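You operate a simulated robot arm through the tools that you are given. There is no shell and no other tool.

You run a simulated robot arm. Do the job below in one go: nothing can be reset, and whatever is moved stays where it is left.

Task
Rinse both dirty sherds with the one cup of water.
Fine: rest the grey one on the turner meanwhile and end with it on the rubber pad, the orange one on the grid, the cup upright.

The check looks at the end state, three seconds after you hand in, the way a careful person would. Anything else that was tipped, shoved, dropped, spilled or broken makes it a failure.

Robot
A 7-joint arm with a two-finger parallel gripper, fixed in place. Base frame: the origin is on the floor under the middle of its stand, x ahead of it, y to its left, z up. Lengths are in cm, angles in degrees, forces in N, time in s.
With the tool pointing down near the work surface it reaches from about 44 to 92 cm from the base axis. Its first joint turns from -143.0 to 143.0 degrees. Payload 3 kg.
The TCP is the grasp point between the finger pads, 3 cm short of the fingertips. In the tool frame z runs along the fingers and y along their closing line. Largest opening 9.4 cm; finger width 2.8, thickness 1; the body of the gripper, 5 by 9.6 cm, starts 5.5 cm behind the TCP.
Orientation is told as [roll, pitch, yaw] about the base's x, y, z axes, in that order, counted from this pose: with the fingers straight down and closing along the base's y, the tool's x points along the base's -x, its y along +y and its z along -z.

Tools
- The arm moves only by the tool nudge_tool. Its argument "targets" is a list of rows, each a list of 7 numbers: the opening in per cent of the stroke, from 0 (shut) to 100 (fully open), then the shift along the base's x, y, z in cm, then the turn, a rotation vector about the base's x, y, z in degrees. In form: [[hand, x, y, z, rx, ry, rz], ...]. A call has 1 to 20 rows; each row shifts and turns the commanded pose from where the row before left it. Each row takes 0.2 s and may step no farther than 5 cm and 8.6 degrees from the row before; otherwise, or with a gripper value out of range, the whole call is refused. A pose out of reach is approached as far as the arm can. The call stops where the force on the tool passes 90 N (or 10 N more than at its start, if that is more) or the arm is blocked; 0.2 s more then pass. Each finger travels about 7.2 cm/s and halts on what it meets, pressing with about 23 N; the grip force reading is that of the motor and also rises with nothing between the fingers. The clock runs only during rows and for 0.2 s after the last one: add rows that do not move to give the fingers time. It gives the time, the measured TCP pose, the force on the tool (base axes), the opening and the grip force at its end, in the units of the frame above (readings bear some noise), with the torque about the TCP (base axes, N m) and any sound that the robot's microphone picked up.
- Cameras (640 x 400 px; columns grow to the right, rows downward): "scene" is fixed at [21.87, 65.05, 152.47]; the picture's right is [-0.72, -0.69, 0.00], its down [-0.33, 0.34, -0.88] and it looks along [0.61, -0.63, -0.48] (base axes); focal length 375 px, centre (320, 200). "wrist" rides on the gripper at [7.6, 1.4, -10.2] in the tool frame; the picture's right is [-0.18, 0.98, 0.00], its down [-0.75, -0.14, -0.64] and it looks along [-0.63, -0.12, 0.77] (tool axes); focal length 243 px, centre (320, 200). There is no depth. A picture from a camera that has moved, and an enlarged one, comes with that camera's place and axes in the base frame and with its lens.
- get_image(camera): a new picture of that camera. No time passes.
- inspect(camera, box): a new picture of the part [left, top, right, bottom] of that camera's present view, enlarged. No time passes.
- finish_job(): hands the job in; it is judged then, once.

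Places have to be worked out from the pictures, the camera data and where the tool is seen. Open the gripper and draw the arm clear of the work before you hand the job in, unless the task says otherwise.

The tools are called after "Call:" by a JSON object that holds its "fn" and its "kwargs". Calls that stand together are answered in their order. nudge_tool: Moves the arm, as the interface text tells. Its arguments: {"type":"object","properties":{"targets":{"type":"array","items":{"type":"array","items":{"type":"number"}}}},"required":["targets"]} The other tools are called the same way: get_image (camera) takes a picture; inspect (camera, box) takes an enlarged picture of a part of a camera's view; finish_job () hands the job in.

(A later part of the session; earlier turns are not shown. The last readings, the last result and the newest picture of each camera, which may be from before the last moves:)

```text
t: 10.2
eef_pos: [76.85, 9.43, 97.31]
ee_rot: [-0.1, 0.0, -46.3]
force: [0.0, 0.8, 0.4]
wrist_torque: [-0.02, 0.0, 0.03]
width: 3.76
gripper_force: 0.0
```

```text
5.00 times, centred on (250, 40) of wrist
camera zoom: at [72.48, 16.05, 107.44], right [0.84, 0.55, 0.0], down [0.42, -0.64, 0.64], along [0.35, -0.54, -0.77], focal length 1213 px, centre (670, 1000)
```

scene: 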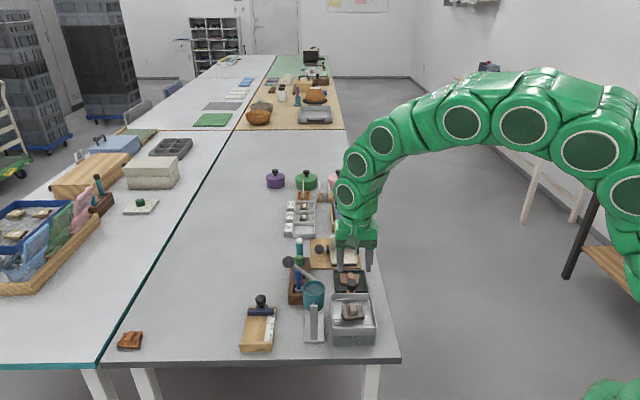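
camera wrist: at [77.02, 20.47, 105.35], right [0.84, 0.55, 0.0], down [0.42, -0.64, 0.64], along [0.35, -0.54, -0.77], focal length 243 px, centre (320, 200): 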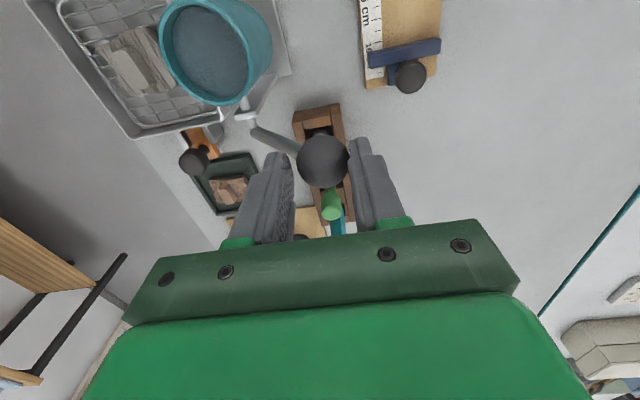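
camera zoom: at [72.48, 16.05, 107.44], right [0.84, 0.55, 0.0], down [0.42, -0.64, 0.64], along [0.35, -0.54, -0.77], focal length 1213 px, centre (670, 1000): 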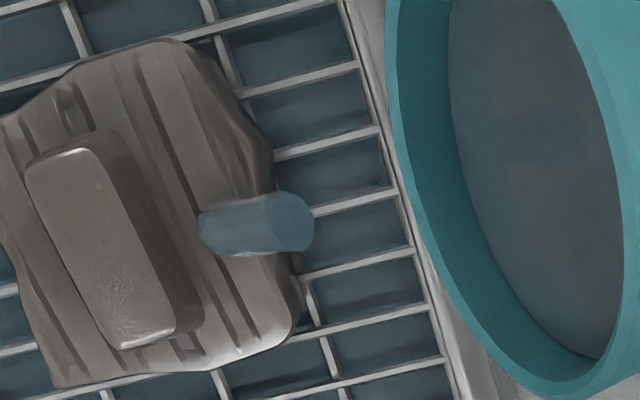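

The stream keeps running steadily and the tray under the grid has begun to collect water, but the cup level still looks almost the same. I'll hold for two more rows and compare again.

Call:
{"fn": "nudge_tool", "kwargs": {"targets": [[40, 0, 0, 0, 0, 0, 0], [40, 0, 0, 0, 0, 0, 0]]}}

Call:
{"fn": "inspect", "kwargs": {"camera": "scene", "box": [312, 274, 340, 302]}}

Call:
{"fn": "inspect", "kwargs": {"camera": "scene", "box": [305, 270, 385, 350]}}

Call:
{"fn": "inspect", "kwargs": {"camera": "wrist", "box": [190, 0, 310, 80]}}

```text
t: 10.8
eef_pos: [76.69, 9.41, 97.14]
ee_rot: [0.0, 0.0, -46.2]
force: [0.3, -0.7, -0.3]
wrist_torque: [0.03, 0.02, 0.02]
width: 3.77
gripper_force: 0.1
```

```text
14.29 times, centred on (326, 288) of scene
camera zoom: at [21.87, 65.05, 152.47], right [-0.72, -0.69, 0.0], down [-0.33, 0.34, -0.88], along [0.61, -0.63, -0.48], focal length 5361 px, centre (234, -1057)
```

zoom: 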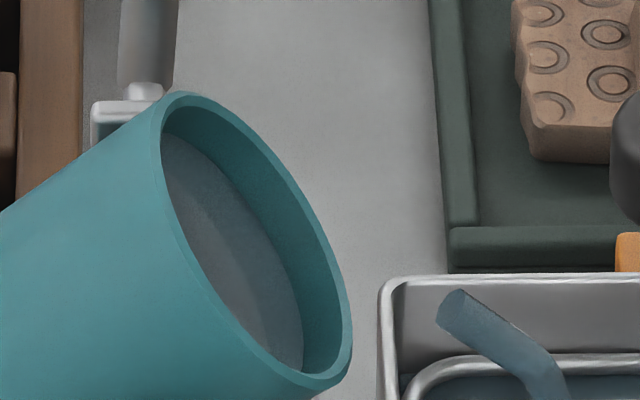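

```text
5.00 times, centred on (345, 310) of scene
camera zoom: at [21.87, 65.05, 152.47], right [-0.72, -0.69, 0.0], down [-0.33, 0.34, -0.88], along [0.61, -0.63, -0.48], focal length 1876 px, centre (195, -350)
```

zoom: 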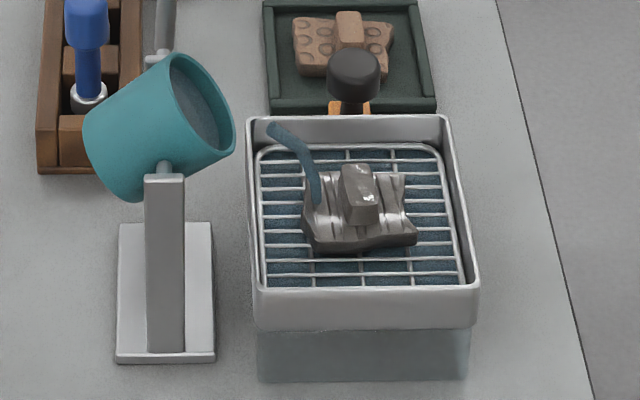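

```text
5.00 times, centred on (250, 40) of wrist
camera zoom: at [72.47, 16.05, 107.43], right [0.84, 0.55, 0.0], down [0.42, -0.64, 0.64], along [0.35, -0.54, -0.77], focal length 1213 px, centre (670, 1000)
```

zoom: 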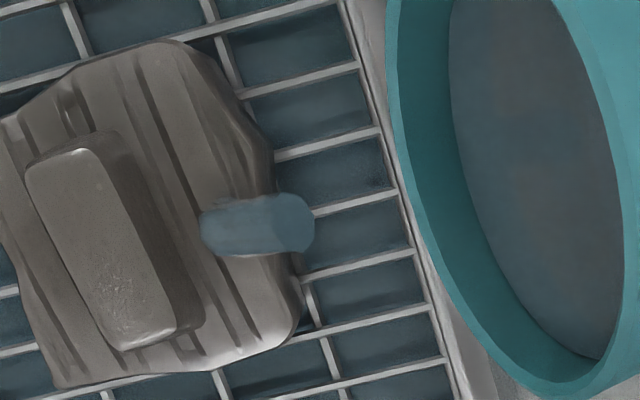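

Nothing visibly changed in 0.6 s, so the flow at this tilt is slow or has settled. I'll take high-zoom reference pictures of the cup level, wait about 1 s, and compare.

Call:
{"fn": "inspect", "kwargs": {"camera": "scene", "box": [316, 277, 336, 297]}}

Call:
{"fn": "nudge_tool", "kwargs": {"targets": [[40, 0, 0, 0, 0, 0, 0], [40, 0, 0, 0, 0, 0, 0], [40, 0, 0, 0, 0, 0, 0], [40, 0, 0, 0, 0, 0, 0]]}}

Call:
{"fn": "inspect", "kwargs": {"camera": "scene", "box": [316, 277, 336, 297]}}

Call:
{"fn": "inspect", "kwargs": {"camera": "scene", "box": [330, 290, 370, 330]}}

Call:
{"fn": "inspect", "kwargs": {"camera": "wrist", "box": [190, 0, 310, 80]}}

```text
16.00 times, centred on (326, 287) of scene
camera zoom: at [21.87, 65.05, 152.47], right [-0.72, -0.69, 0.0], down [-0.33, 0.34, -0.88], along [0.61, -0.63, -0.48], focal length 6004 px, centre (224, -1192)
```

zoom: 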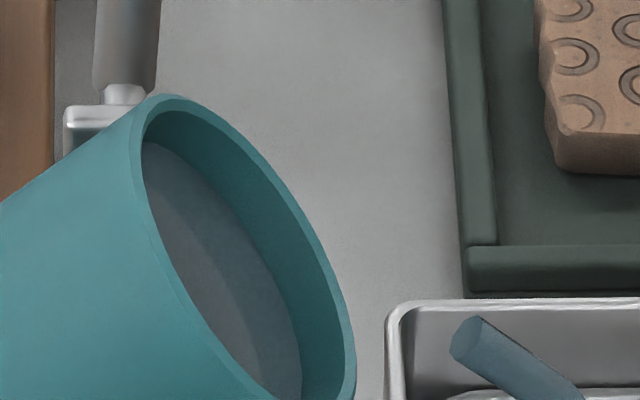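

```text
t: 11.8
eef_pos: [76.8, 9.42, 97.07]
ee_rot: [0.0, 0.0, -46.2]
force: [0.3, -0.1, 0.8]
wrist_torque: [-0.05, 0.01, -0.01]
width: 3.76
gripper_force: 0.0
```

```text
16.00 times, centred on (326, 287) of scene
camera zoom: at [21.87, 65.05, 152.47], right [-0.72, -0.69, 0.0], down [-0.33, 0.34, -0.88], along [0.61, -0.63, -0.48], focal length 6004 px, centre (224, -1192)
```

zoom: 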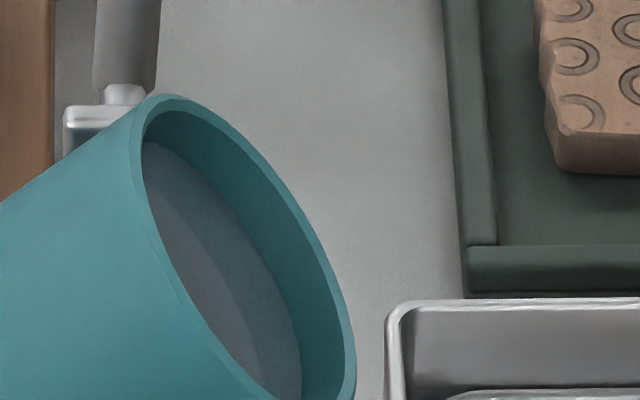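

```text
10.00 times, centred on (350, 310) of scene
camera zoom: at [21.87, 65.05, 152.47], right [-0.72, -0.69, 0.0], down [-0.33, 0.34, -0.88], along [0.61, -0.63, -0.48], focal length 3752 px, centre (20, -900)
```

zoom: 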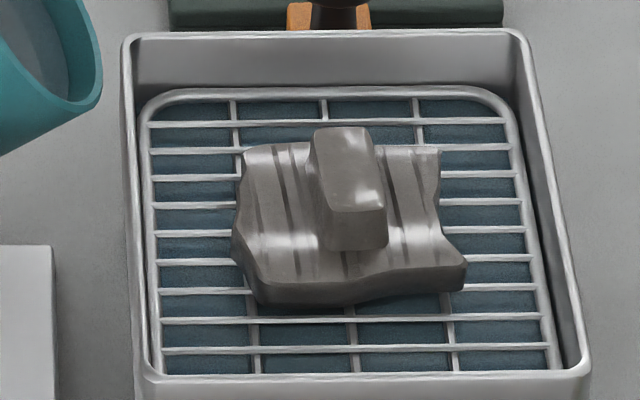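

```text
5.00 times, centred on (250, 40) of wrist
camera zoom: at [72.48, 16.05, 107.43], right [0.84, 0.55, 0.0], down [0.42, -0.64, 0.64], along [0.35, -0.54, -0.77], focal length 1213 px, centre (670, 1000)
```

zoom: 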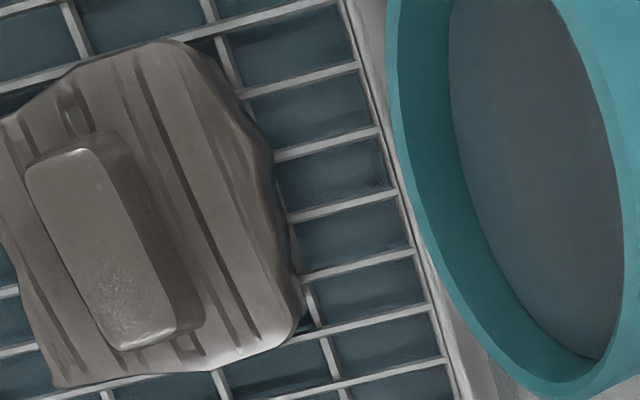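

The stream has stopped by itself at this tilt, and the cup level has dropped only about a millimetre. The sherd is wet but still brownish, so it needs more water. I'll tip about 5° further and watch the stream, the level and the sherd's colour.

Call:
{"fn": "nudge_tool", "kwargs": {"targets": [[40, -0.54, -0.52, -0.1, 0, 0, 0]]}}

Call:
{"fn": "inspect", "kwargs": {"camera": "scene", "box": [312, 274, 340, 302]}}

Call:
{"fn": "inspect", "kwargs": {"camera": "scene", "box": [305, 270, 385, 350]}}

Call:
{"fn": "inspect", "kwargs": {"camera": "wrist", "box": [190, 0, 390, 200]}}

```text
t: 12.2
eef_pos: [76.28, 8.97, 96.96]
ee_rot: [-0.1, 0.0, -46.2]
force: [0.8, 0.7, -0.4]
wrist_torque: [0.03, 0.0, -0.03]
width: 3.75
gripper_force: 0.3
```

```text
14.29 times, centred on (326, 288) of scene
camera zoom: at [21.87, 65.05, 152.47], right [-0.72, -0.69, 0.0], down [-0.33, 0.34, -0.88], along [0.61, -0.63, -0.48], focal length 5361 px, centre (234, -1057)
```

zoom: 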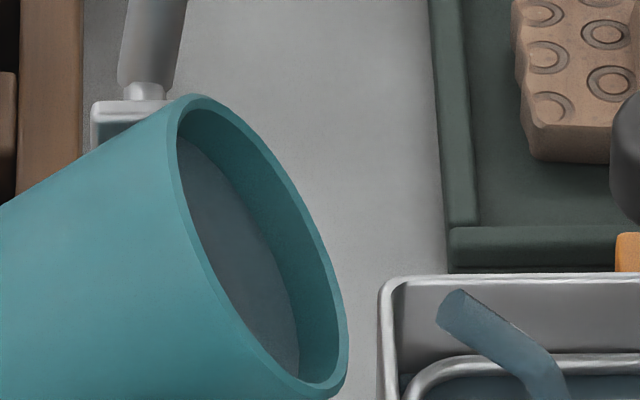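

```text
5.00 times, centred on (345, 310) of scene
camera zoom: at [21.87, 65.05, 152.47], right [-0.72, -0.69, 0.0], down [-0.33, 0.34, -0.88], along [0.61, -0.63, -0.48], focal length 1876 px, centre (195, -350)
```

zoom: 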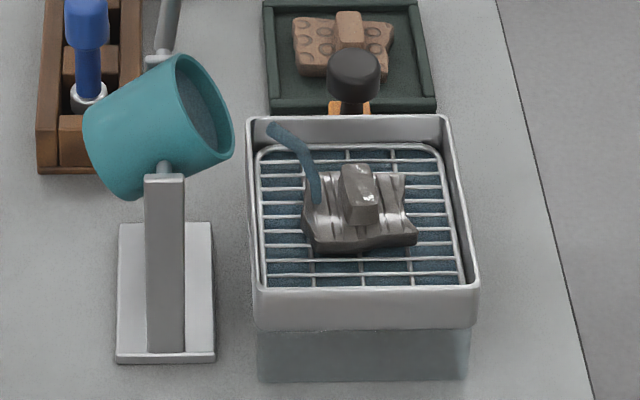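

```text
2.00 times, centred on (290, 100) of wrist
camera zoom: at [71.99, 15.56, 107.37], right [0.84, 0.55, 0.0], down [0.42, -0.64, 0.64], along [0.35, -0.54, -0.77], focal length 485 px, centre (380, 400)
```

zoom: 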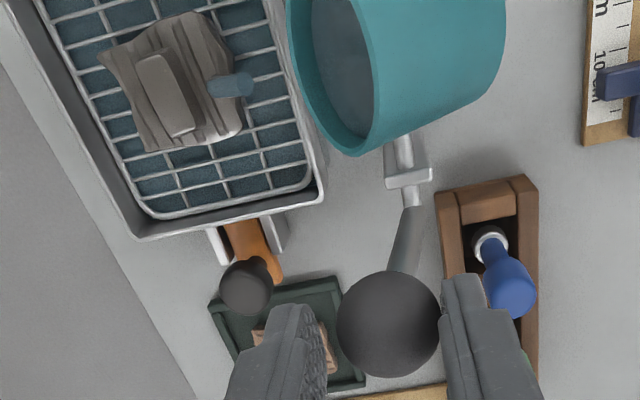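

Tipping further restarted the flow, so each tilt pours down to a matching level. That lets me meter it. I'll let this drain, then go another 5° and re-check the level and sherd.

Call:
{"fn": "nudge_tool", "kwargs": {"targets": [[40, 0, 0, 0, 0, 0, 0], [40, 0, 0, 0, 0, 0, 0], [40, 0, 0, 0, 0, 0, 0], [40, 0, 0, 0, 0, 0, 0]]}}

Call:
{"fn": "inspect", "kwargs": {"camera": "scene", "box": [312, 274, 340, 302]}}

Call:
{"fn": "inspect", "kwargs": {"camera": "scene", "box": [330, 290, 370, 330]}}

Call:
{"fn": "inspect", "kwargs": {"camera": "wrist", "box": [190, 0, 310, 80]}}

```text
t: 13.2
eef_pos: [76.21, 8.98, 96.9]
ee_rot: [0.0, 0.0, -46.2]
force: [-0.8, 0.0, -0.2]
wrist_torque: [-0.03, 0.03, -0.04]
width: 3.78
gripper_force: 0.2
```

```text
14.29 times, centred on (326, 288) of scene
camera zoom: at [21.87, 65.05, 152.47], right [-0.72, -0.69, 0.0], down [-0.33, 0.34, -0.88], along [0.61, -0.63, -0.48], focal length 5361 px, centre (234, -1057)
```

zoom: 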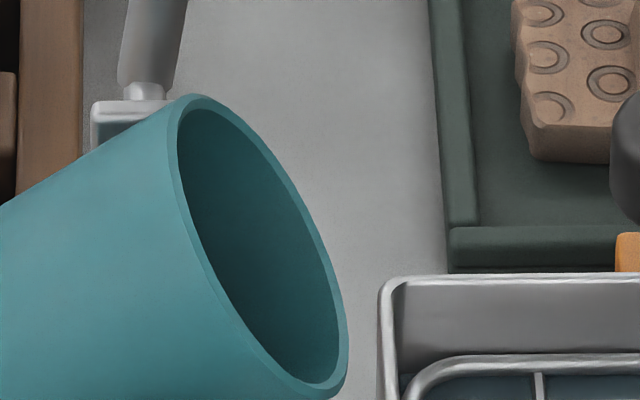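

```text
10.00 times, centred on (350, 310) of scene
camera zoom: at [21.87, 65.05, 152.47], right [-0.72, -0.69, 0.0], down [-0.33, 0.34, -0.88], along [0.61, -0.63, -0.48], focal length 3752 px, centre (20, -900)
```

zoom: 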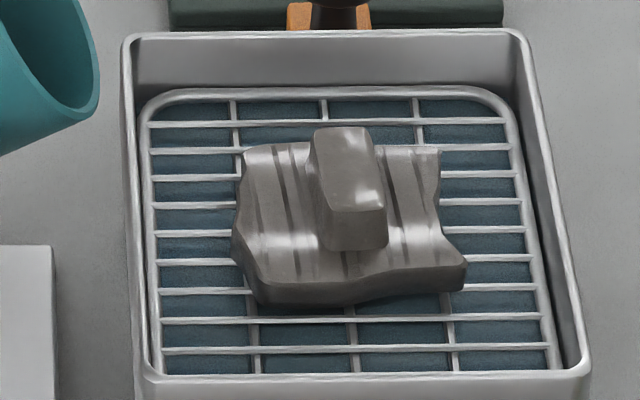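

```text
5.00 times, centred on (250, 40) of wrist
camera zoom: at [71.99, 15.56, 107.33], right [0.84, 0.55, 0.0], down [0.42, -0.64, 0.64], along [0.35, -0.54, -0.77], focal length 1213 px, centre (670, 1000)
```

zoom: 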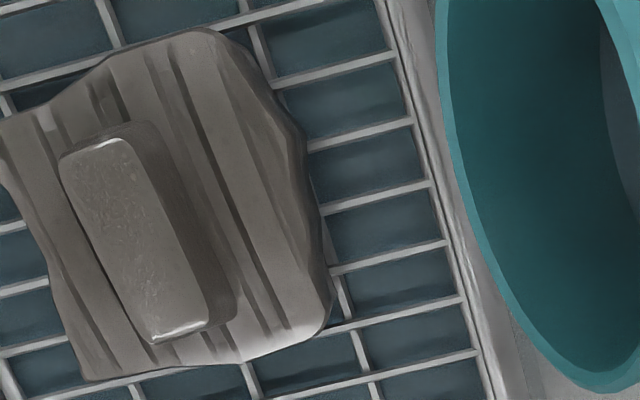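

The stream has ended, but the level in the cup is now much deeper, so a large portion went out during that pour. I must keep the rest for the orange sherd. I'll swing the cup back toward upright along the same arc now and check what is left.

Call:
{"fn": "nudge_tool", "kwargs": {"targets": [[40, 0.54, 0.52, 0.1, 0, 0, 0], [40, 0.552, 0.529, 0.03, 0, 0, 0], [40, 0.552, 0.529, -0.03, 0, 0, 0], [40, 0.5415, 0.519, -0.11, 0, 0, 0], [40, 0.534, 0.512, -0.16, 0, 0, 0], [40, 0.527, 0.505, -0.23, 0, 0, 0]]}}

Call:
{"fn": "inspect", "kwargs": {"camera": "scene", "box": [305, 270, 345, 310]}}

Call:
{"fn": "inspect", "kwargs": {"camera": "wrist", "box": [100, 0, 420, 200]}}

```text
t: 14.6
eef_pos: [79.51, 12.29, 96.58]
ee_rot: [0.0, 0.0, -46.2]
force: [-0.9, -0.6, 0.1]
wrist_torque: [-0.01, -0.02, 0.0]
width: 3.77
gripper_force: 0.1
```

```text
10.00 times, centred on (325, 290) of scene
camera zoom: at [21.87, 65.05, 152.47], right [-0.72, -0.69, 0.0], down [-0.33, 0.34, -0.88], along [0.61, -0.63, -0.48], focal length 3752 px, centre (270, -700)
```

zoom: 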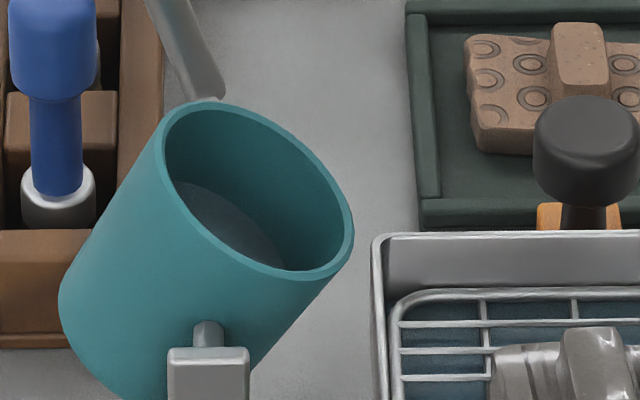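

```text
2.00 times, centred on (260, 100) of wrist
camera zoom: at [75.27, 18.74, 106.91], right [0.84, 0.55, 0.0], down [0.42, -0.64, 0.64], along [0.35, -0.54, -0.77], focal length 485 px, centre (440, 400)
```

zoom: 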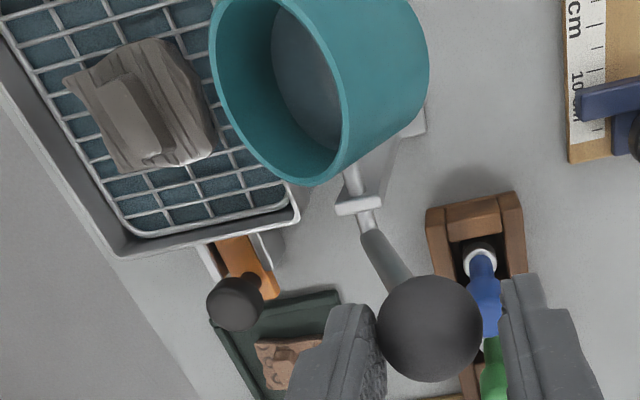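

About half the water is left (level roughly 2 cm below the rim), which is the split I wanted. I'll bring the cup the rest of the way upright and look at the grey sherd.

Call:
{"fn": "nudge_tool", "kwargs": {"targets": [[40, 0.505, 0.484, -0.29, 0, 0, 0], [40, 0.491, 0.471, -0.36, 0, 0, 0], [40, 0.462, 0.443, -0.41, 0, 0, 0], [40, 0.433, 0.415, -0.46, 0, 0, 0], [40, 0.404, 0.388, -0.52, 0, 0, 0]]}}

Call:
{"fn": "inspect", "kwargs": {"camera": "scene", "box": [275, 240, 375, 340]}}

Call:
{"fn": "inspect", "kwargs": {"camera": "scene", "box": [330, 290, 370, 330]}}

Call:
{"fn": "get_image", "kwargs": {"camera": "wrist"}}

```text
t: 15.8
eef_pos: [81.76, 14.36, 94.5]
ee_rot: [0.0, 0.0, -46.3]
force: [0.8, -0.3, 0.3]
wrist_torque: [0.02, 0.0, -0.01]
width: 3.76
gripper_force: 0.1
```

```text
4.00 times, centred on (325, 290) of scene
camera zoom: at [21.87, 65.05, 152.47], right [-0.72, -0.69, 0.0], down [-0.33, 0.34, -0.88], along [0.61, -0.63, -0.48], focal length 1501 px, centre (300, -160)
```

zoom: 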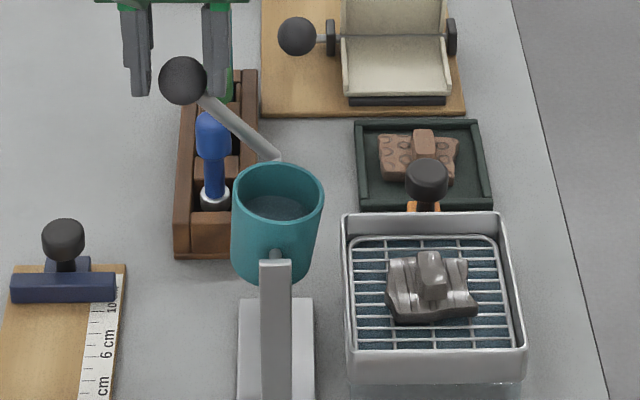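

```text
10.00 times, centred on (350, 310) of scene
camera zoom: at [21.87, 65.05, 152.47], right [-0.72, -0.69, 0.0], down [-0.33, 0.34, -0.88], along [0.61, -0.63, -0.48], focal length 3752 px, centre (20, -900)
```

zoom: 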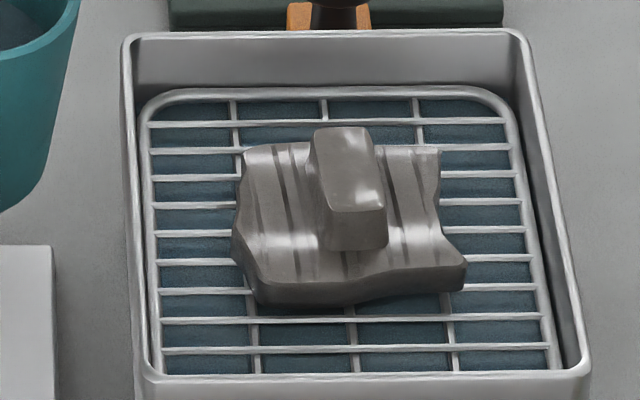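

```text
taken
camera wrist: at [77.52, 20.9, 104.87], right [0.84, 0.55, 0.0], down [0.42, -0.64, 0.64], along [0.35, -0.54, -0.77], focal length 243 px, centre (320, 200)
```

wrist: 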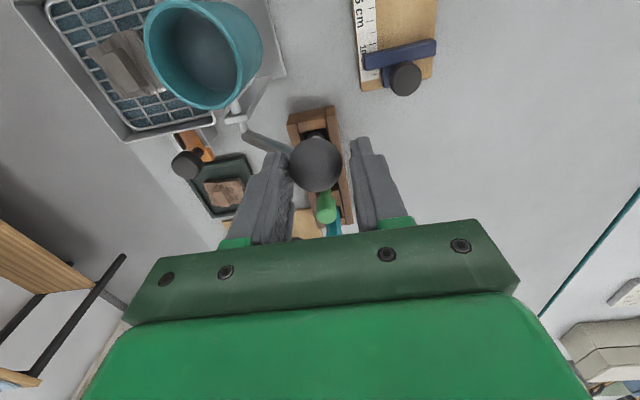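

The cup holds wherever it's left, and it is about 5° short of upright. The grey sherd now looks evenly washed and wet. I'll push the last 5° and compare the ball's pixel position with where it started, about (288.6, 262).

Call:
{"fn": "nudge_tool", "kwargs": {"targets": [[40, 0.375, 0.36, -0.56, 0, 0, 0], [40, 0, 0, 0, 0, 0, 0]]}}

Call:
{"fn": "inspect", "kwargs": {"camera": "scene", "box": [280, 250, 344, 290]}}

Call:
{"fn": "inspect", "kwargs": {"camera": "scene", "box": [284, 270, 380, 330]}}

```text
t: 16.4
eef_pos: [82.03, 14.67, 93.99]
ee_rot: [0.0, -0.1, -46.3]
force: [-0.4, -0.2, 4.3]
wrist_torque: [-0.03, 0.11, -0.03]
width: 3.82
gripper_force: 0.4
```

```text
10.00 times, centred on (312, 270) of scene
camera zoom: at [21.87, 65.05, 152.47], right [-0.72, -0.69, 0.0], down [-0.33, 0.34, -0.88], along [0.61, -0.63, -0.48], focal length 3752 px, centre (400, -500)
```

zoom: 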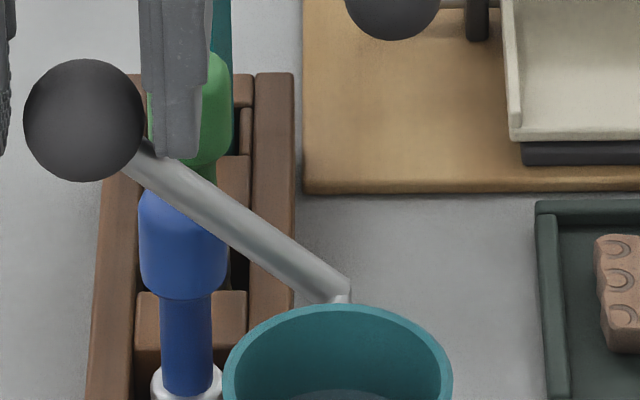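

```text
6.67 times, centred on (332, 300) of scene
camera zoom: at [21.87, 65.05, 152.47], right [-0.72, -0.69, 0.0], down [-0.33, 0.34, -0.88], along [0.61, -0.63, -0.48], focal length 2502 px, centre (240, -467)
```

zoom: 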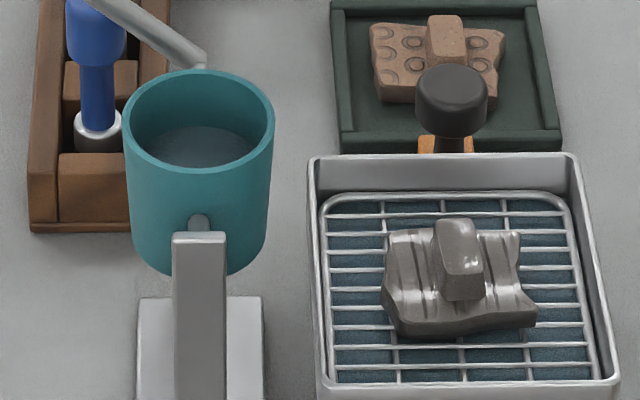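

The cup is back exactly at its starting position, with about half its water left, and the grey sherd is washed. I'll open the fingers, lift clear of the ball, and go above the grey sherd.

Call:
{"fn": "nudge_tool", "kwargs": {"targets": [[60, 0, 0, 0.3, 0, 0, 0], [60, 0, 0, 1.0, 0, 0, 0], [60, 0, 0, 3.5, 0, 0, 0], [60, 0, 0, 2.7, 0, 0, 0]]}}

Call:
{"fn": "inspect", "kwargs": {"camera": "scene", "box": [280, 250, 380, 330]}}

```text
t: 17.4
eef_pos: [82.03, 14.65, 101.46]
ee_rot: [-0.1, 0.1, -46.2]
force: [-0.3, 0.3, -0.6]
wrist_torque: [0.01, -0.02, -0.02]
width: 5.65
gripper_force: 0.2
```

```text
5.00 times, centred on (330, 290) of scene
camera zoom: at [21.87, 65.05, 152.47], right [-0.72, -0.69, 0.0], down [-0.33, 0.34, -0.88], along [0.61, -0.63, -0.48], focal length 1876 px, centre (270, -250)
```

zoom: 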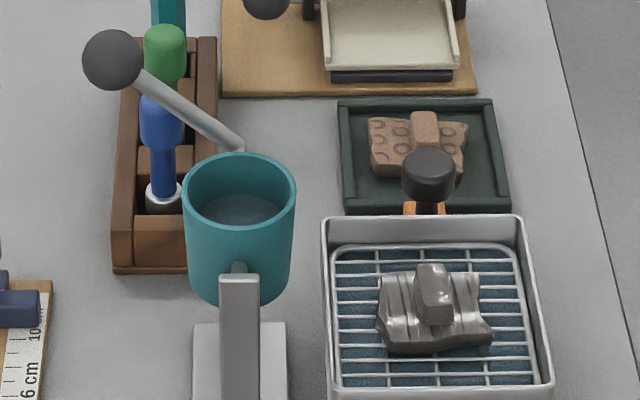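

The cup stays upright by itself. Now I'll move across at this height to above the grey sherd, then come part way down to look at its grip block.

Call:
{"fn": "nudge_tool", "kwargs": {"targets": [[45, -3.97, -1.86, 0, 0, 0, 0], [45, -3.97, -1.86, 0, 0, 0, 0], [45, -3.97, -1.86, 0, 0, 0, 0], [45, -3.97, -1.86, 0, 0, 0, 0], [45, 0, 0, -4, 0, 0, 0], [45, 0, 0, -4, 0, 0, 0]]}}

Call:
{"fn": "get_image", "kwargs": {"camera": "wrist"}}

Call:
{"fn": "inspect", "kwargs": {"camera": "wrist", "box": [250, 40, 410, 180]}}

Call:
{"fn": "inspect", "kwargs": {"camera": "scene", "box": [310, 240, 390, 340]}}

```text
t: 18.8
eef_pos: [66.16, 7.04, 93.42]
ee_rot: [0.0, 0.0, -46.2]
force: [-0.2, -0.7, 1.0]
wrist_torque: [0.02, -0.01, 0.01]
width: 4.26
gripper_force: 0.1
```

```text
taken
camera wrist: at [61.89, 13.68, 103.79], right [0.84, 0.55, 0.0], down [0.42, -0.64, 0.64], along [0.35, -0.54, -0.77], focal length 243 px, centre (320, 200)
```

wrist: 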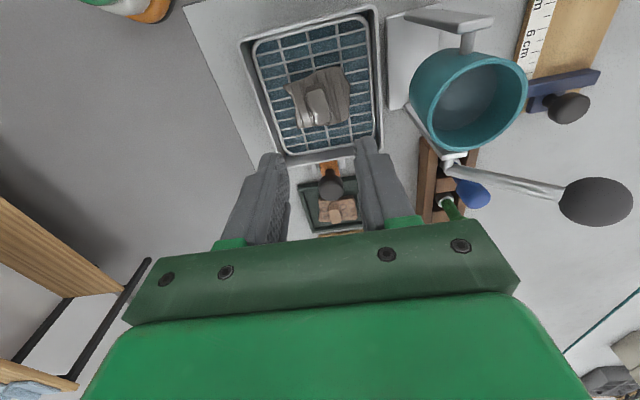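

```text
2.86 times, centred on (330, 110) of wrist
camera zoom: at [61.89, 13.68, 103.79], right [0.84, 0.55, 0.0], down [0.42, -0.64, 0.64], along [0.35, -0.54, -0.77], focal length 693 px, centre (291, 457)
```

zoom: 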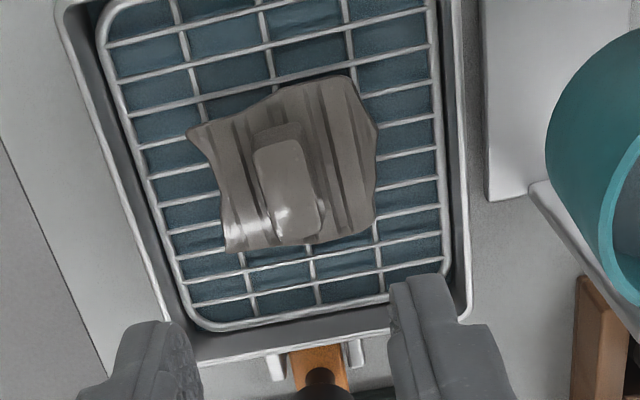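

```text
4.00 times, centred on (350, 290) of scene
camera zoom: at [21.87, 65.05, 152.47], right [-0.72, -0.69, 0.0], down [-0.33, 0.34, -0.88], along [0.61, -0.63, -0.48], focal length 1501 px, centre (200, -160)
```

zoom: 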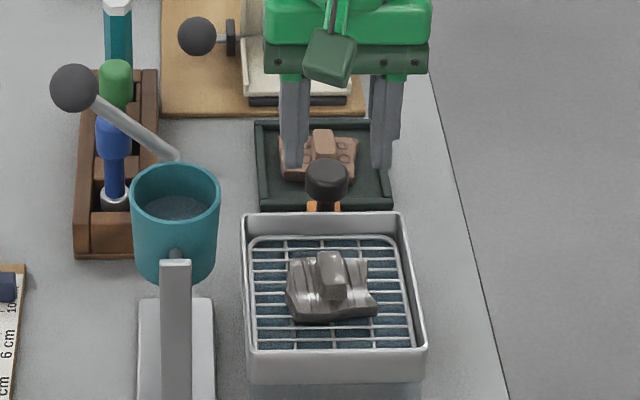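

The grey sherd's grip block is about 0.2 cm from my tool axis and turned about 5° from the table axes. I'll correct for both and descend until the fingertips straddle the block just above the sherd's face.

Call:
{"fn": "nudge_tool", "kwargs": {"targets": [[42, -0.19, 0.1, -2.8, 0, 0, 5.2], [42, 0, 0, -3.0, 0, 0, 0], [42, 0, 0, -2.6, 0, 0, 0]]}}

Call:
{"fn": "inspect", "kwargs": {"camera": "wrist", "box": [240, 60, 400, 220]}}

Call:
{"fn": "inspect", "kwargs": {"camera": "scene", "box": [325, 280, 375, 330]}}

```text
t: 19.6
eef_pos: [66.18, 7.3, 85.12]
ee_rot: [0.0, 0.0, -41.0]
force: [-0.1, 0.3, 0.4]
wrist_torque: [0.0, -0.04, -0.01]
width: 3.97
gripper_force: 0.0
```

```text
2.50 times, centred on (320, 140) of wrist
camera zoom: at [61.32, 13.48, 95.45], right [0.78, 0.62, 0.0], down [0.48, -0.6, 0.64], along [0.4, -0.5, -0.77], focal length 606 px, centre (320, 350)
```

zoom: 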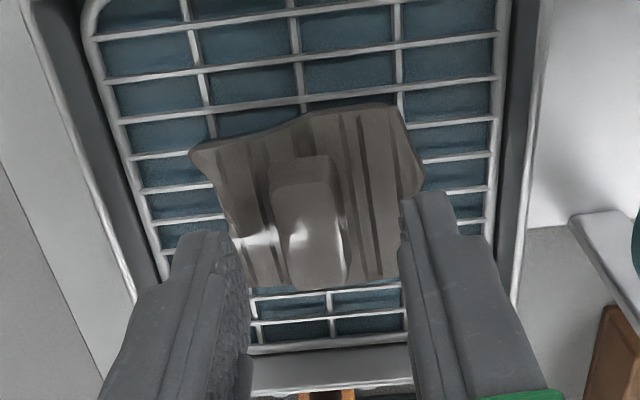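

```text
8.00 times, centred on (350, 305) of scene
camera zoom: at [21.87, 65.05, 152.47], right [-0.72, -0.69, 0.0], down [-0.33, 0.34, -0.88], along [0.61, -0.63, -0.48], focal length 3002 px, centre (80, -640)
```

zoom: 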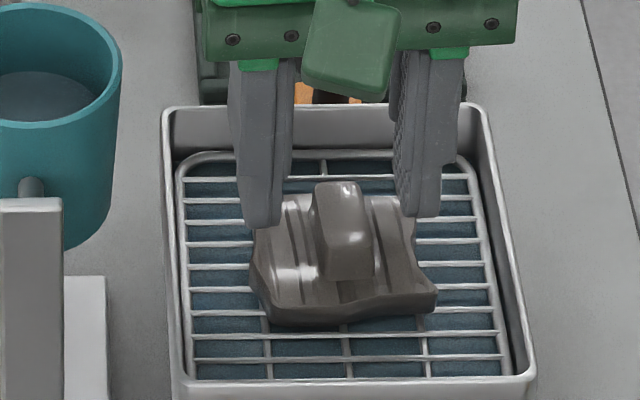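

The block is aligned with the fingers, about 0.2 cm off-centre, and stands nearly 1.9 cm above the sherd. I'll correct that, lower 1.7 cm, and close gently on it.

Call:
{"fn": "nudge_tool", "kwargs": {"targets": [[42, -0.18, -0.11, -0.9, 0, 0, 0], [42, 0, 0, -0.8, 0, 0, 0], [42, 0, 0, 0, 0, 0, 0]]}}

Call:
{"fn": "inspect", "kwargs": {"camera": "wrist", "box": [240, 60, 400, 220]}}

Call:
{"fn": "inspect", "kwargs": {"camera": "scene", "box": [325, 280, 375, 330]}}

```text
t: 20.4
eef_pos: [66.01, 7.37, 83.66]
ee_rot: [0.1, -0.2, -41.0]
force: [-10.1, 0.3, 54.9]
wrist_torque: [0.79, 0.14, 0.09]
width: 3.88
gripper_force: 0.0
```

```text
2.50 times, centred on (320, 140) of wrist
camera zoom: at [61.15, 13.5, 94.01], right [0.78, 0.62, 0.0], down [0.47, -0.6, 0.64], along [0.4, -0.5, -0.77], focal length 606 px, centre (320, 350)
```

zoom: 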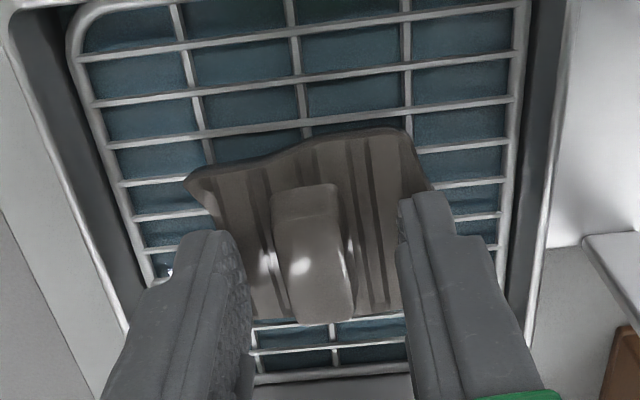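

```text
8.00 times, centred on (350, 305) of scene
camera zoom: at [21.87, 65.05, 152.47], right [-0.72, -0.69, 0.0], down [-0.33, 0.34, -0.88], along [0.61, -0.63, -0.48], focal length 3002 px, centre (80, -640)
```

zoom: 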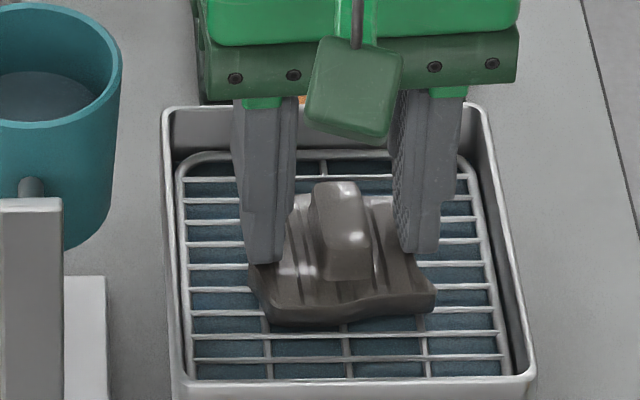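

The fingertips are pressing on the sherd's surface (55 N upward), so its face is higher than I judged. I'll back off 0.55 cm immediately and check that nothing shifted.

Call:
{"fn": "nudge_tool", "kwargs": {"targets": [[42, 0, 0, 0.55, 0, 0, 0]]}}

Call:
{"fn": "inspect", "kwargs": {"camera": "wrist", "box": [240, 60, 400, 220]}}

Call:
{"fn": "inspect", "kwargs": {"camera": "scene", "box": [325, 280, 375, 330]}}

```text
t: 20.8
eef_pos: [65.91, 7.32, 83.97]
ee_rot: [-0.2, 0.1, -41.0]
force: [-0.6, 0.1, -0.1]
wrist_torque: [0.01, 0.0, 0.0]
width: 3.94
gripper_force: 0.1
```

```text
2.50 times, centred on (320, 140) of wrist
camera zoom: at [61.03, 13.49, 94.27], right [0.78, 0.62, 0.0], down [0.48, -0.6, 0.64], along [0.4, -0.5, -0.77], focal length 606 px, centre (320, 350)
```

zoom: 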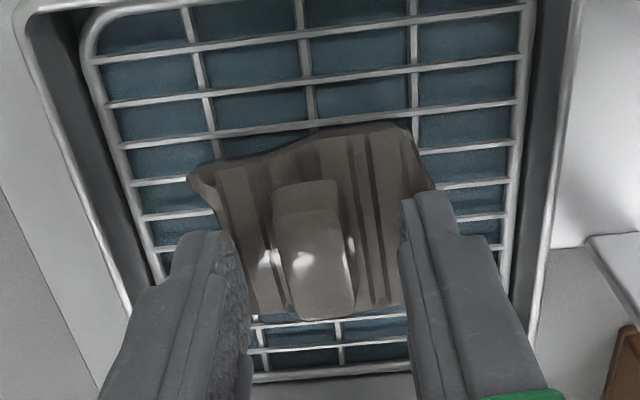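

```text
8.00 times, centred on (350, 305) of scene
camera zoom: at [21.87, 65.05, 152.47], right [-0.72, -0.69, 0.0], down [-0.33, 0.34, -0.88], along [0.61, -0.63, -0.48], focal length 3002 px, centre (80, -640)
```

zoom: 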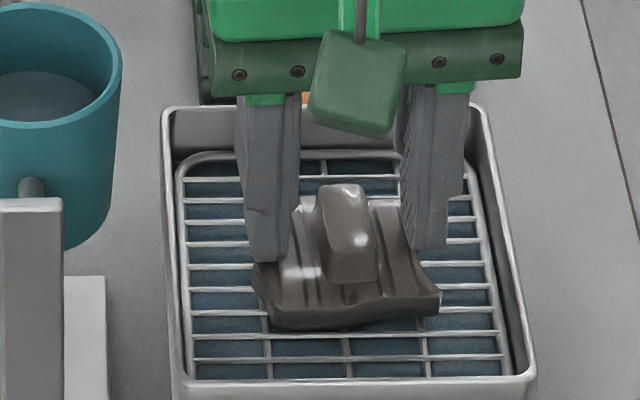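

The force is back to zero and the sherd is in place on the grid. The block sits centred between the fingers; now I'll close on it.

Call:
{"fn": "nudge_tool", "kwargs": {"targets": [[10, 0, 0, 0, 0, 0, 0], [5, 0, 0, 0, 0, 0, 0], [5, 0, 0, 0, 0, 0, 0]]}}

Call:
{"fn": "inspect", "kwargs": {"camera": "wrist", "box": [240, 60, 400, 220]}}

```text
t: 21.6
eef_pos: [65.89, 7.36, 83.9]
ee_rot: [0.1, 0.0, -41.1]
force: [-0.4, -0.1, 0.6]
wrist_torque: [0.04, 0.04, 0.0]
width: 1.6
gripper_force: 22.6
```

```text
2.50 times, centred on (320, 140) of wrist
camera zoom: at [61.08, 13.5, 94.37], right [0.78, 0.62, 0.0], down [0.48, -0.6, 0.64], along [0.4, -0.5, -0.77], focal length 606 px, centre (320, 350)
```

zoom: 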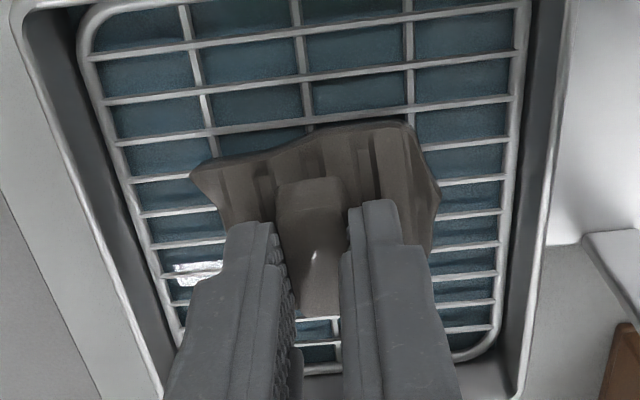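

The grip is solid: 1.6 cm wide, 22.6 N. I'll lift straight up slowly and confirm the sherd comes with it.

Call:
{"fn": "nudge_tool", "kwargs": {"targets": [[5, 0, 0, 0.6, 0, 0, 0], [5, 0, 0, 1.4, 0, 0, 0], [5, 0, 0, 3, 0, 0, 0], [5, 0, 0, 4, 0, 0, 0], [5, 0, 0, 4, 0, 0, 0]]}}

Call:
{"fn": "get_image", "kwargs": {"camera": "wrist"}}

Call:
{"fn": "inspect", "kwargs": {"camera": "scene", "box": [280, 200, 400, 350]}}

```text
t: 22.8
eef_pos: [65.96, 7.19, 96.96]
ee_rot: [0.0, -0.1, -41.0]
force: [-0.4, 0.2, -0.7]
wrist_torque: [0.0, 0.04, -0.01]
width: 0.48
gripper_force: 0.1
```

```text
taken
camera wrist: at [61.1, 13.44, 107.21], right [0.78, 0.62, 0.0], down [0.48, -0.6, 0.64], along [0.4, -0.5, -0.77], focal length 243 px, centre (320, 200)
```

wrist: 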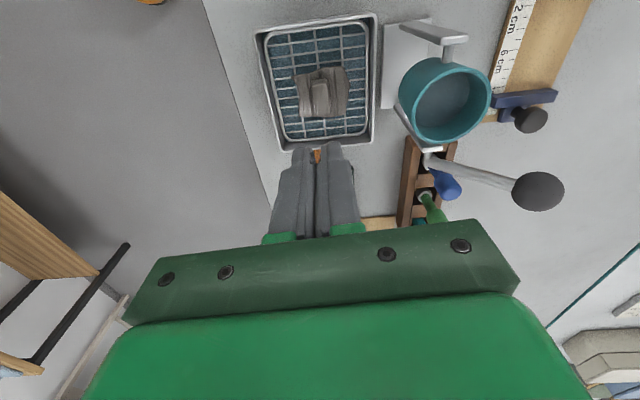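

```text
2.67 times, centred on (340, 275) of scene
camera zoom: at [21.87, 65.05, 152.47], right [-0.72, -0.69, 0.0], down [-0.33, 0.34, -0.88], along [0.61, -0.63, -0.48], focal length 1001 px, centre (267, 0)
```

zoom: 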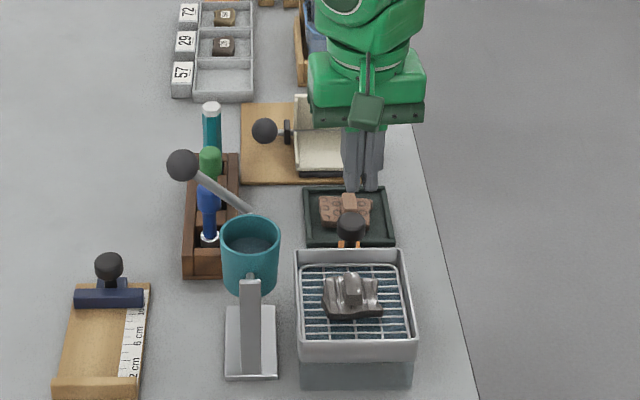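

The block slipped out of the fingers on the way up. The grip was too shallow, and the sherd is still on the grid. I'll check its condition and work out the block's height again.

Call:
{"fn": "inspect", "kwargs": {"camera": "scene", "box": [330, 290, 370, 330]}}

Call:
{"fn": "inspect", "kwargs": {"camera": "wrist", "box": [260, 30, 380, 150]}}

```text
10.00 times, centred on (350, 310) of scene
camera zoom: at [21.87, 65.05, 152.47], right [-0.72, -0.69, 0.0], down [-0.33, 0.34, -0.88], along [0.61, -0.63, -0.48], focal length 3752 px, centre (20, -900)
```

zoom: 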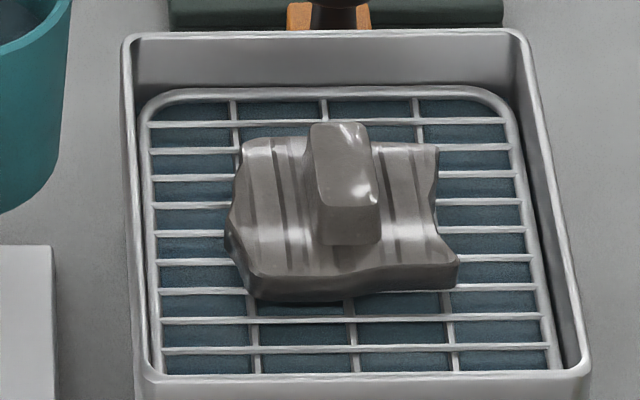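

```text
3.33 times, centred on (320, 90) of wrist
camera zoom: at [61.1, 13.44, 107.21], right [0.78, 0.62, 0.0], down [0.48, -0.6, 0.64], along [0.4, -0.5, -0.77], focal length 809 px, centre (320, 567)
```

zoom: 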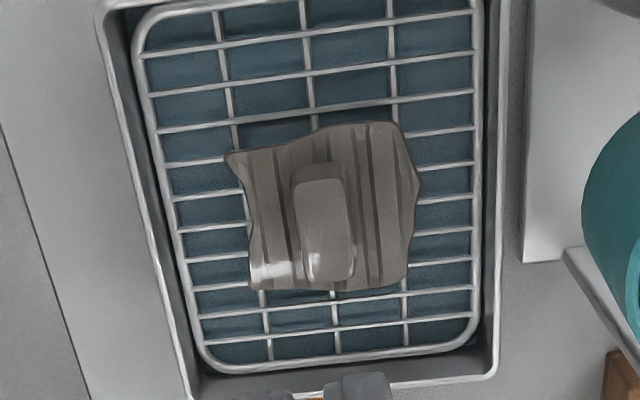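

Working from both views, the block top is at z ≈ 81.4 and the sherd's face is around 80.6, so the last grip overlapped by only about 0.4 cm. This time I'll go in with a narrower opening and stop on light contact with the sherd. First a close look from z ≈ 86.

Call:
{"fn": "nudge_tool", "kwargs": {"targets": [[32, 0.18, 0, -4, 0, 0, -2], [32, 0, 0, -4, 0, 0, 0], [32, 0, 0, -2.4, 0, 0, 0], [32, 0, 0, 0, 0, 0, 0]]}}

Call:
{"fn": "inspect", "kwargs": {"camera": "wrist", "box": [260, 80, 380, 200]}}

Call:
{"fn": "inspect", "kwargs": {"camera": "scene", "box": [330, 285, 370, 325]}}

```text
t: 23.8
eef_pos: [66.0, 7.28, 86.52]
ee_rot: [-0.1, 0.0, -43.1]
force: [0.2, 0.0, 0.4]
wrist_torque: [0.0, 0.03, -0.01]
width: 3.0
gripper_force: 0.0
```

```text
3.33 times, centred on (320, 140) of wrist
camera zoom: at [61.46, 13.56, 96.9], right [0.8, 0.59, 0.0], down [0.45, -0.62, 0.64], along [0.38, -0.52, -0.77], focal length 809 px, centre (320, 400)
```

zoom: 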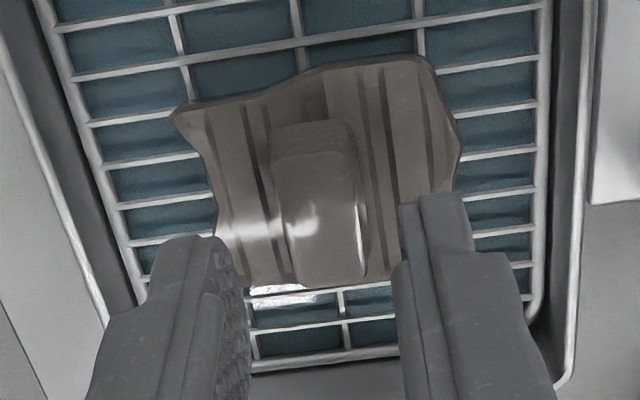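

```text
10.00 times, centred on (350, 305) of scene
camera zoom: at [21.87, 65.05, 152.47], right [-0.72, -0.69, 0.0], down [-0.33, 0.34, -0.88], along [0.61, -0.63, -0.48], focal length 3752 px, centre (20, -850)
```

zoom: 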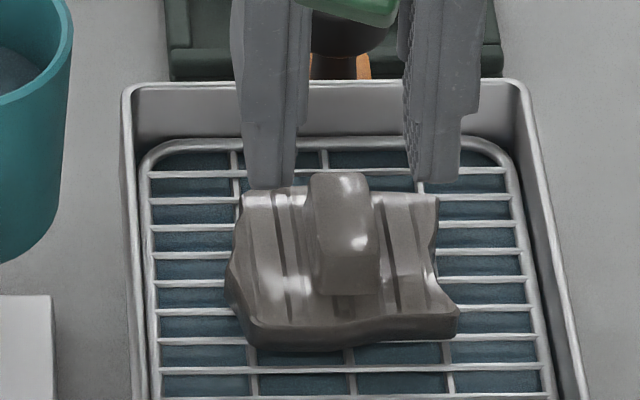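

Now the block is centred within 0.1 cm and turned about 3° from my fingers. I'll rotate to match and lower to just above contact.

Call:
{"fn": "nudge_tool", "kwargs": {"targets": [[30, 0.07, -0.07, -1.2, 0, 0, -2.8], [30, 0, 0, -1.2, 0, 0, 0], [30, 0, 0, -0.2, 0, 0, 0]]}}

Call:
{"fn": "inspect", "kwargs": {"camera": "wrist", "box": [260, 80, 380, 200]}}

Call:
{"fn": "inspect", "kwargs": {"camera": "scene", "box": [330, 285, 370, 325]}}

```text
t: 24.6
eef_pos: [65.99, 7.28, 83.91]
ee_rot: [0.0, 0.0, -45.9]
force: [-0.7, 0.0, -0.1]
wrist_torque: [0.03, -0.04, 0.01]
width: 2.84
gripper_force: 0.0
```

```text
3.33 times, centred on (320, 140) of wrist
camera zoom: at [61.83, 13.72, 94.27], right [0.83, 0.55, 0.0], down [0.42, -0.64, 0.64], along [0.36, -0.53, -0.77], focal length 809 px, centre (320, 400)
```

zoom: 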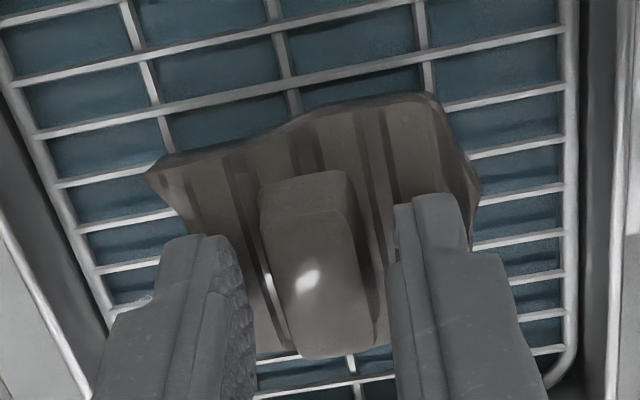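

```text
10.00 times, centred on (350, 305) of scene
camera zoom: at [21.87, 65.05, 152.47], right [-0.72, -0.69, 0.0], down [-0.33, 0.34, -0.88], along [0.61, -0.63, -0.48], focal length 3752 px, centre (20, -850)
```

zoom: 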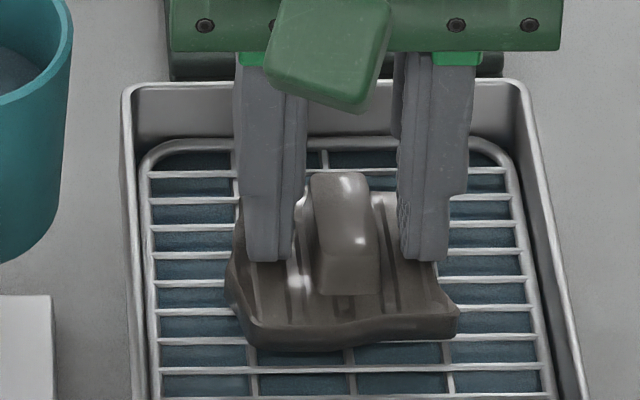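

No contact yet, and the fingers straddle the block cleanly. I'll lower in 1 mm steps and watch the force.

Call:
{"fn": "nudge_tool", "kwargs": {"targets": [[30, 0, 0, -0.15, 0, 0, 0], [30, 0, 0, 0, 0, 0, 0]]}}

Call:
{"fn": "nudge_tool", "kwargs": {"targets": [[30, 0, 0, -0.12, 0, 0, 0], [30, 0, 0, 0, 0, 0, 0]]}}

```text
t: 25.2
eef_pos: [66.16, 7.17, 83.86]
ee_rot: [-0.1, 0.0, -45.9]
force: [-1.0, 0.2, 0.7]
wrist_torque: [-0.04, -0.01, 0.03]
width: 2.86
gripper_force: 0.0
```

```text
t: 25.8
eef_pos: [66.05, 7.16, 83.8]
ee_rot: [-0.1, 0.0, -45.8]
force: [0.9, 0.1, 4.7]
wrist_torque: [0.1, -0.11, -0.04]
width: 2.85
gripper_force: 0.2
```

Light contact at 4.7 N, so the fingertips are resting on the sherd's face, as deep as they can go. Closing on the block now.

Call:
{"fn": "nudge_tool", "kwargs": {"targets": [[10, 0, 0, 0, 0, 0, 0], [3, 0, 0, 0, 0, 0, 0], [3, 0, 0, 0, 0, 0, 0]]}}

Call:
{"fn": "inspect", "kwargs": {"camera": "wrist", "box": [260, 80, 380, 200]}}

Call:
{"fn": "inspect", "kwargs": {"camera": "scene", "box": [330, 285, 370, 325]}}

```text
t: 26.6
eef_pos: [66.2, 7.11, 83.74]
ee_rot: [0.1, 0.0, -45.9]
force: [1.6, 0.2, 10.1]
wrist_torque: [0.05, -0.1, -0.09]
width: 1.61
gripper_force: 22.9
```

```text
3.33 times, centred on (320, 140) of wrist
camera zoom: at [61.81, 13.69, 94.09], right [0.83, 0.55, 0.0], down [0.42, -0.64, 0.64], along [0.36, -0.53, -0.77], focal length 809 px, centre (320, 400)
```

zoom: 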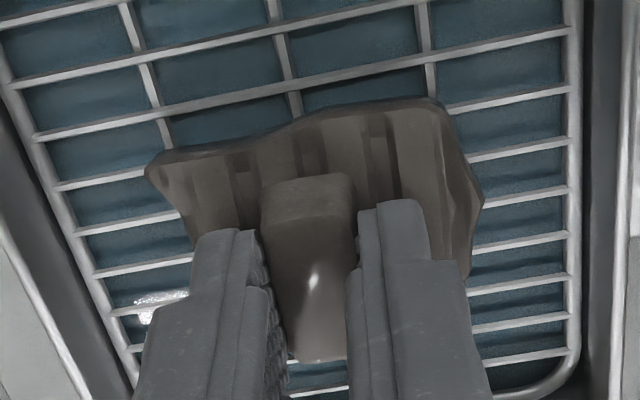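

```text
10.00 times, centred on (350, 305) of scene
camera zoom: at [21.87, 65.05, 152.47], right [-0.72, -0.69, 0.0], down [-0.33, 0.34, -0.88], along [0.61, -0.63, -0.48], focal length 3752 px, centre (20, -850)
```

zoom: 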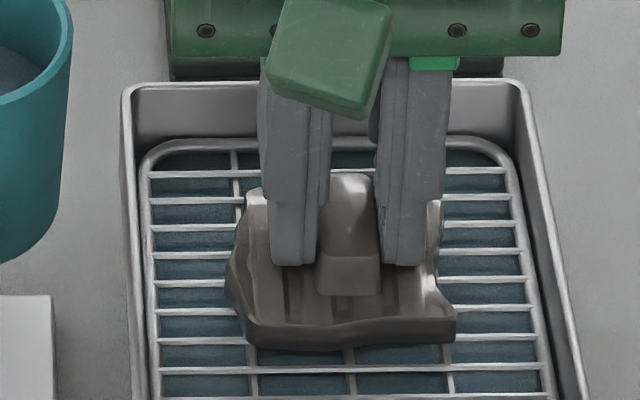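

The fingers now cover most of the block's height. I'll lift very slowly and check that the width reading holds at 1.6 cm.

Call:
{"fn": "nudge_tool", "kwargs": {"targets": [[3, 0, 0, 0.15, 0, 0, 0], [3, 0, 0, 0.2, 0, 0, 0], [3, 0, 0, 0.25, 0, 0, 0], [3, 0, 0, 0.3, 0, 0, 0]]}}

Call:
{"fn": "inspect", "kwargs": {"camera": "scene", "box": [330, 285, 370, 325]}}

```text
t: 27.6
eef_pos: [66.1, 7.25, 84.63]
ee_rot: [0.0, -0.1, -45.8]
force: [-0.4, 0.2, -0.7]
wrist_torque: [-0.01, -0.03, 0.0]
width: 1.62
gripper_force: 23.3
```

```text
10.00 times, centred on (350, 305) of scene
camera zoom: at [21.87, 65.05, 152.47], right [-0.72, -0.69, 0.0], down [-0.33, 0.34, -0.88], along [0.61, -0.63, -0.48], focal length 3752 px, centre (20, -850)
```

zoom: 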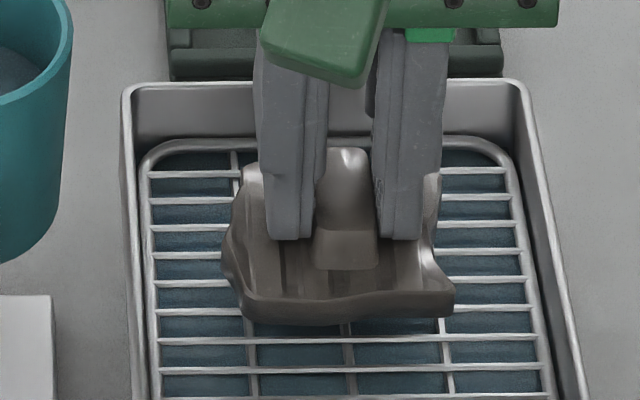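

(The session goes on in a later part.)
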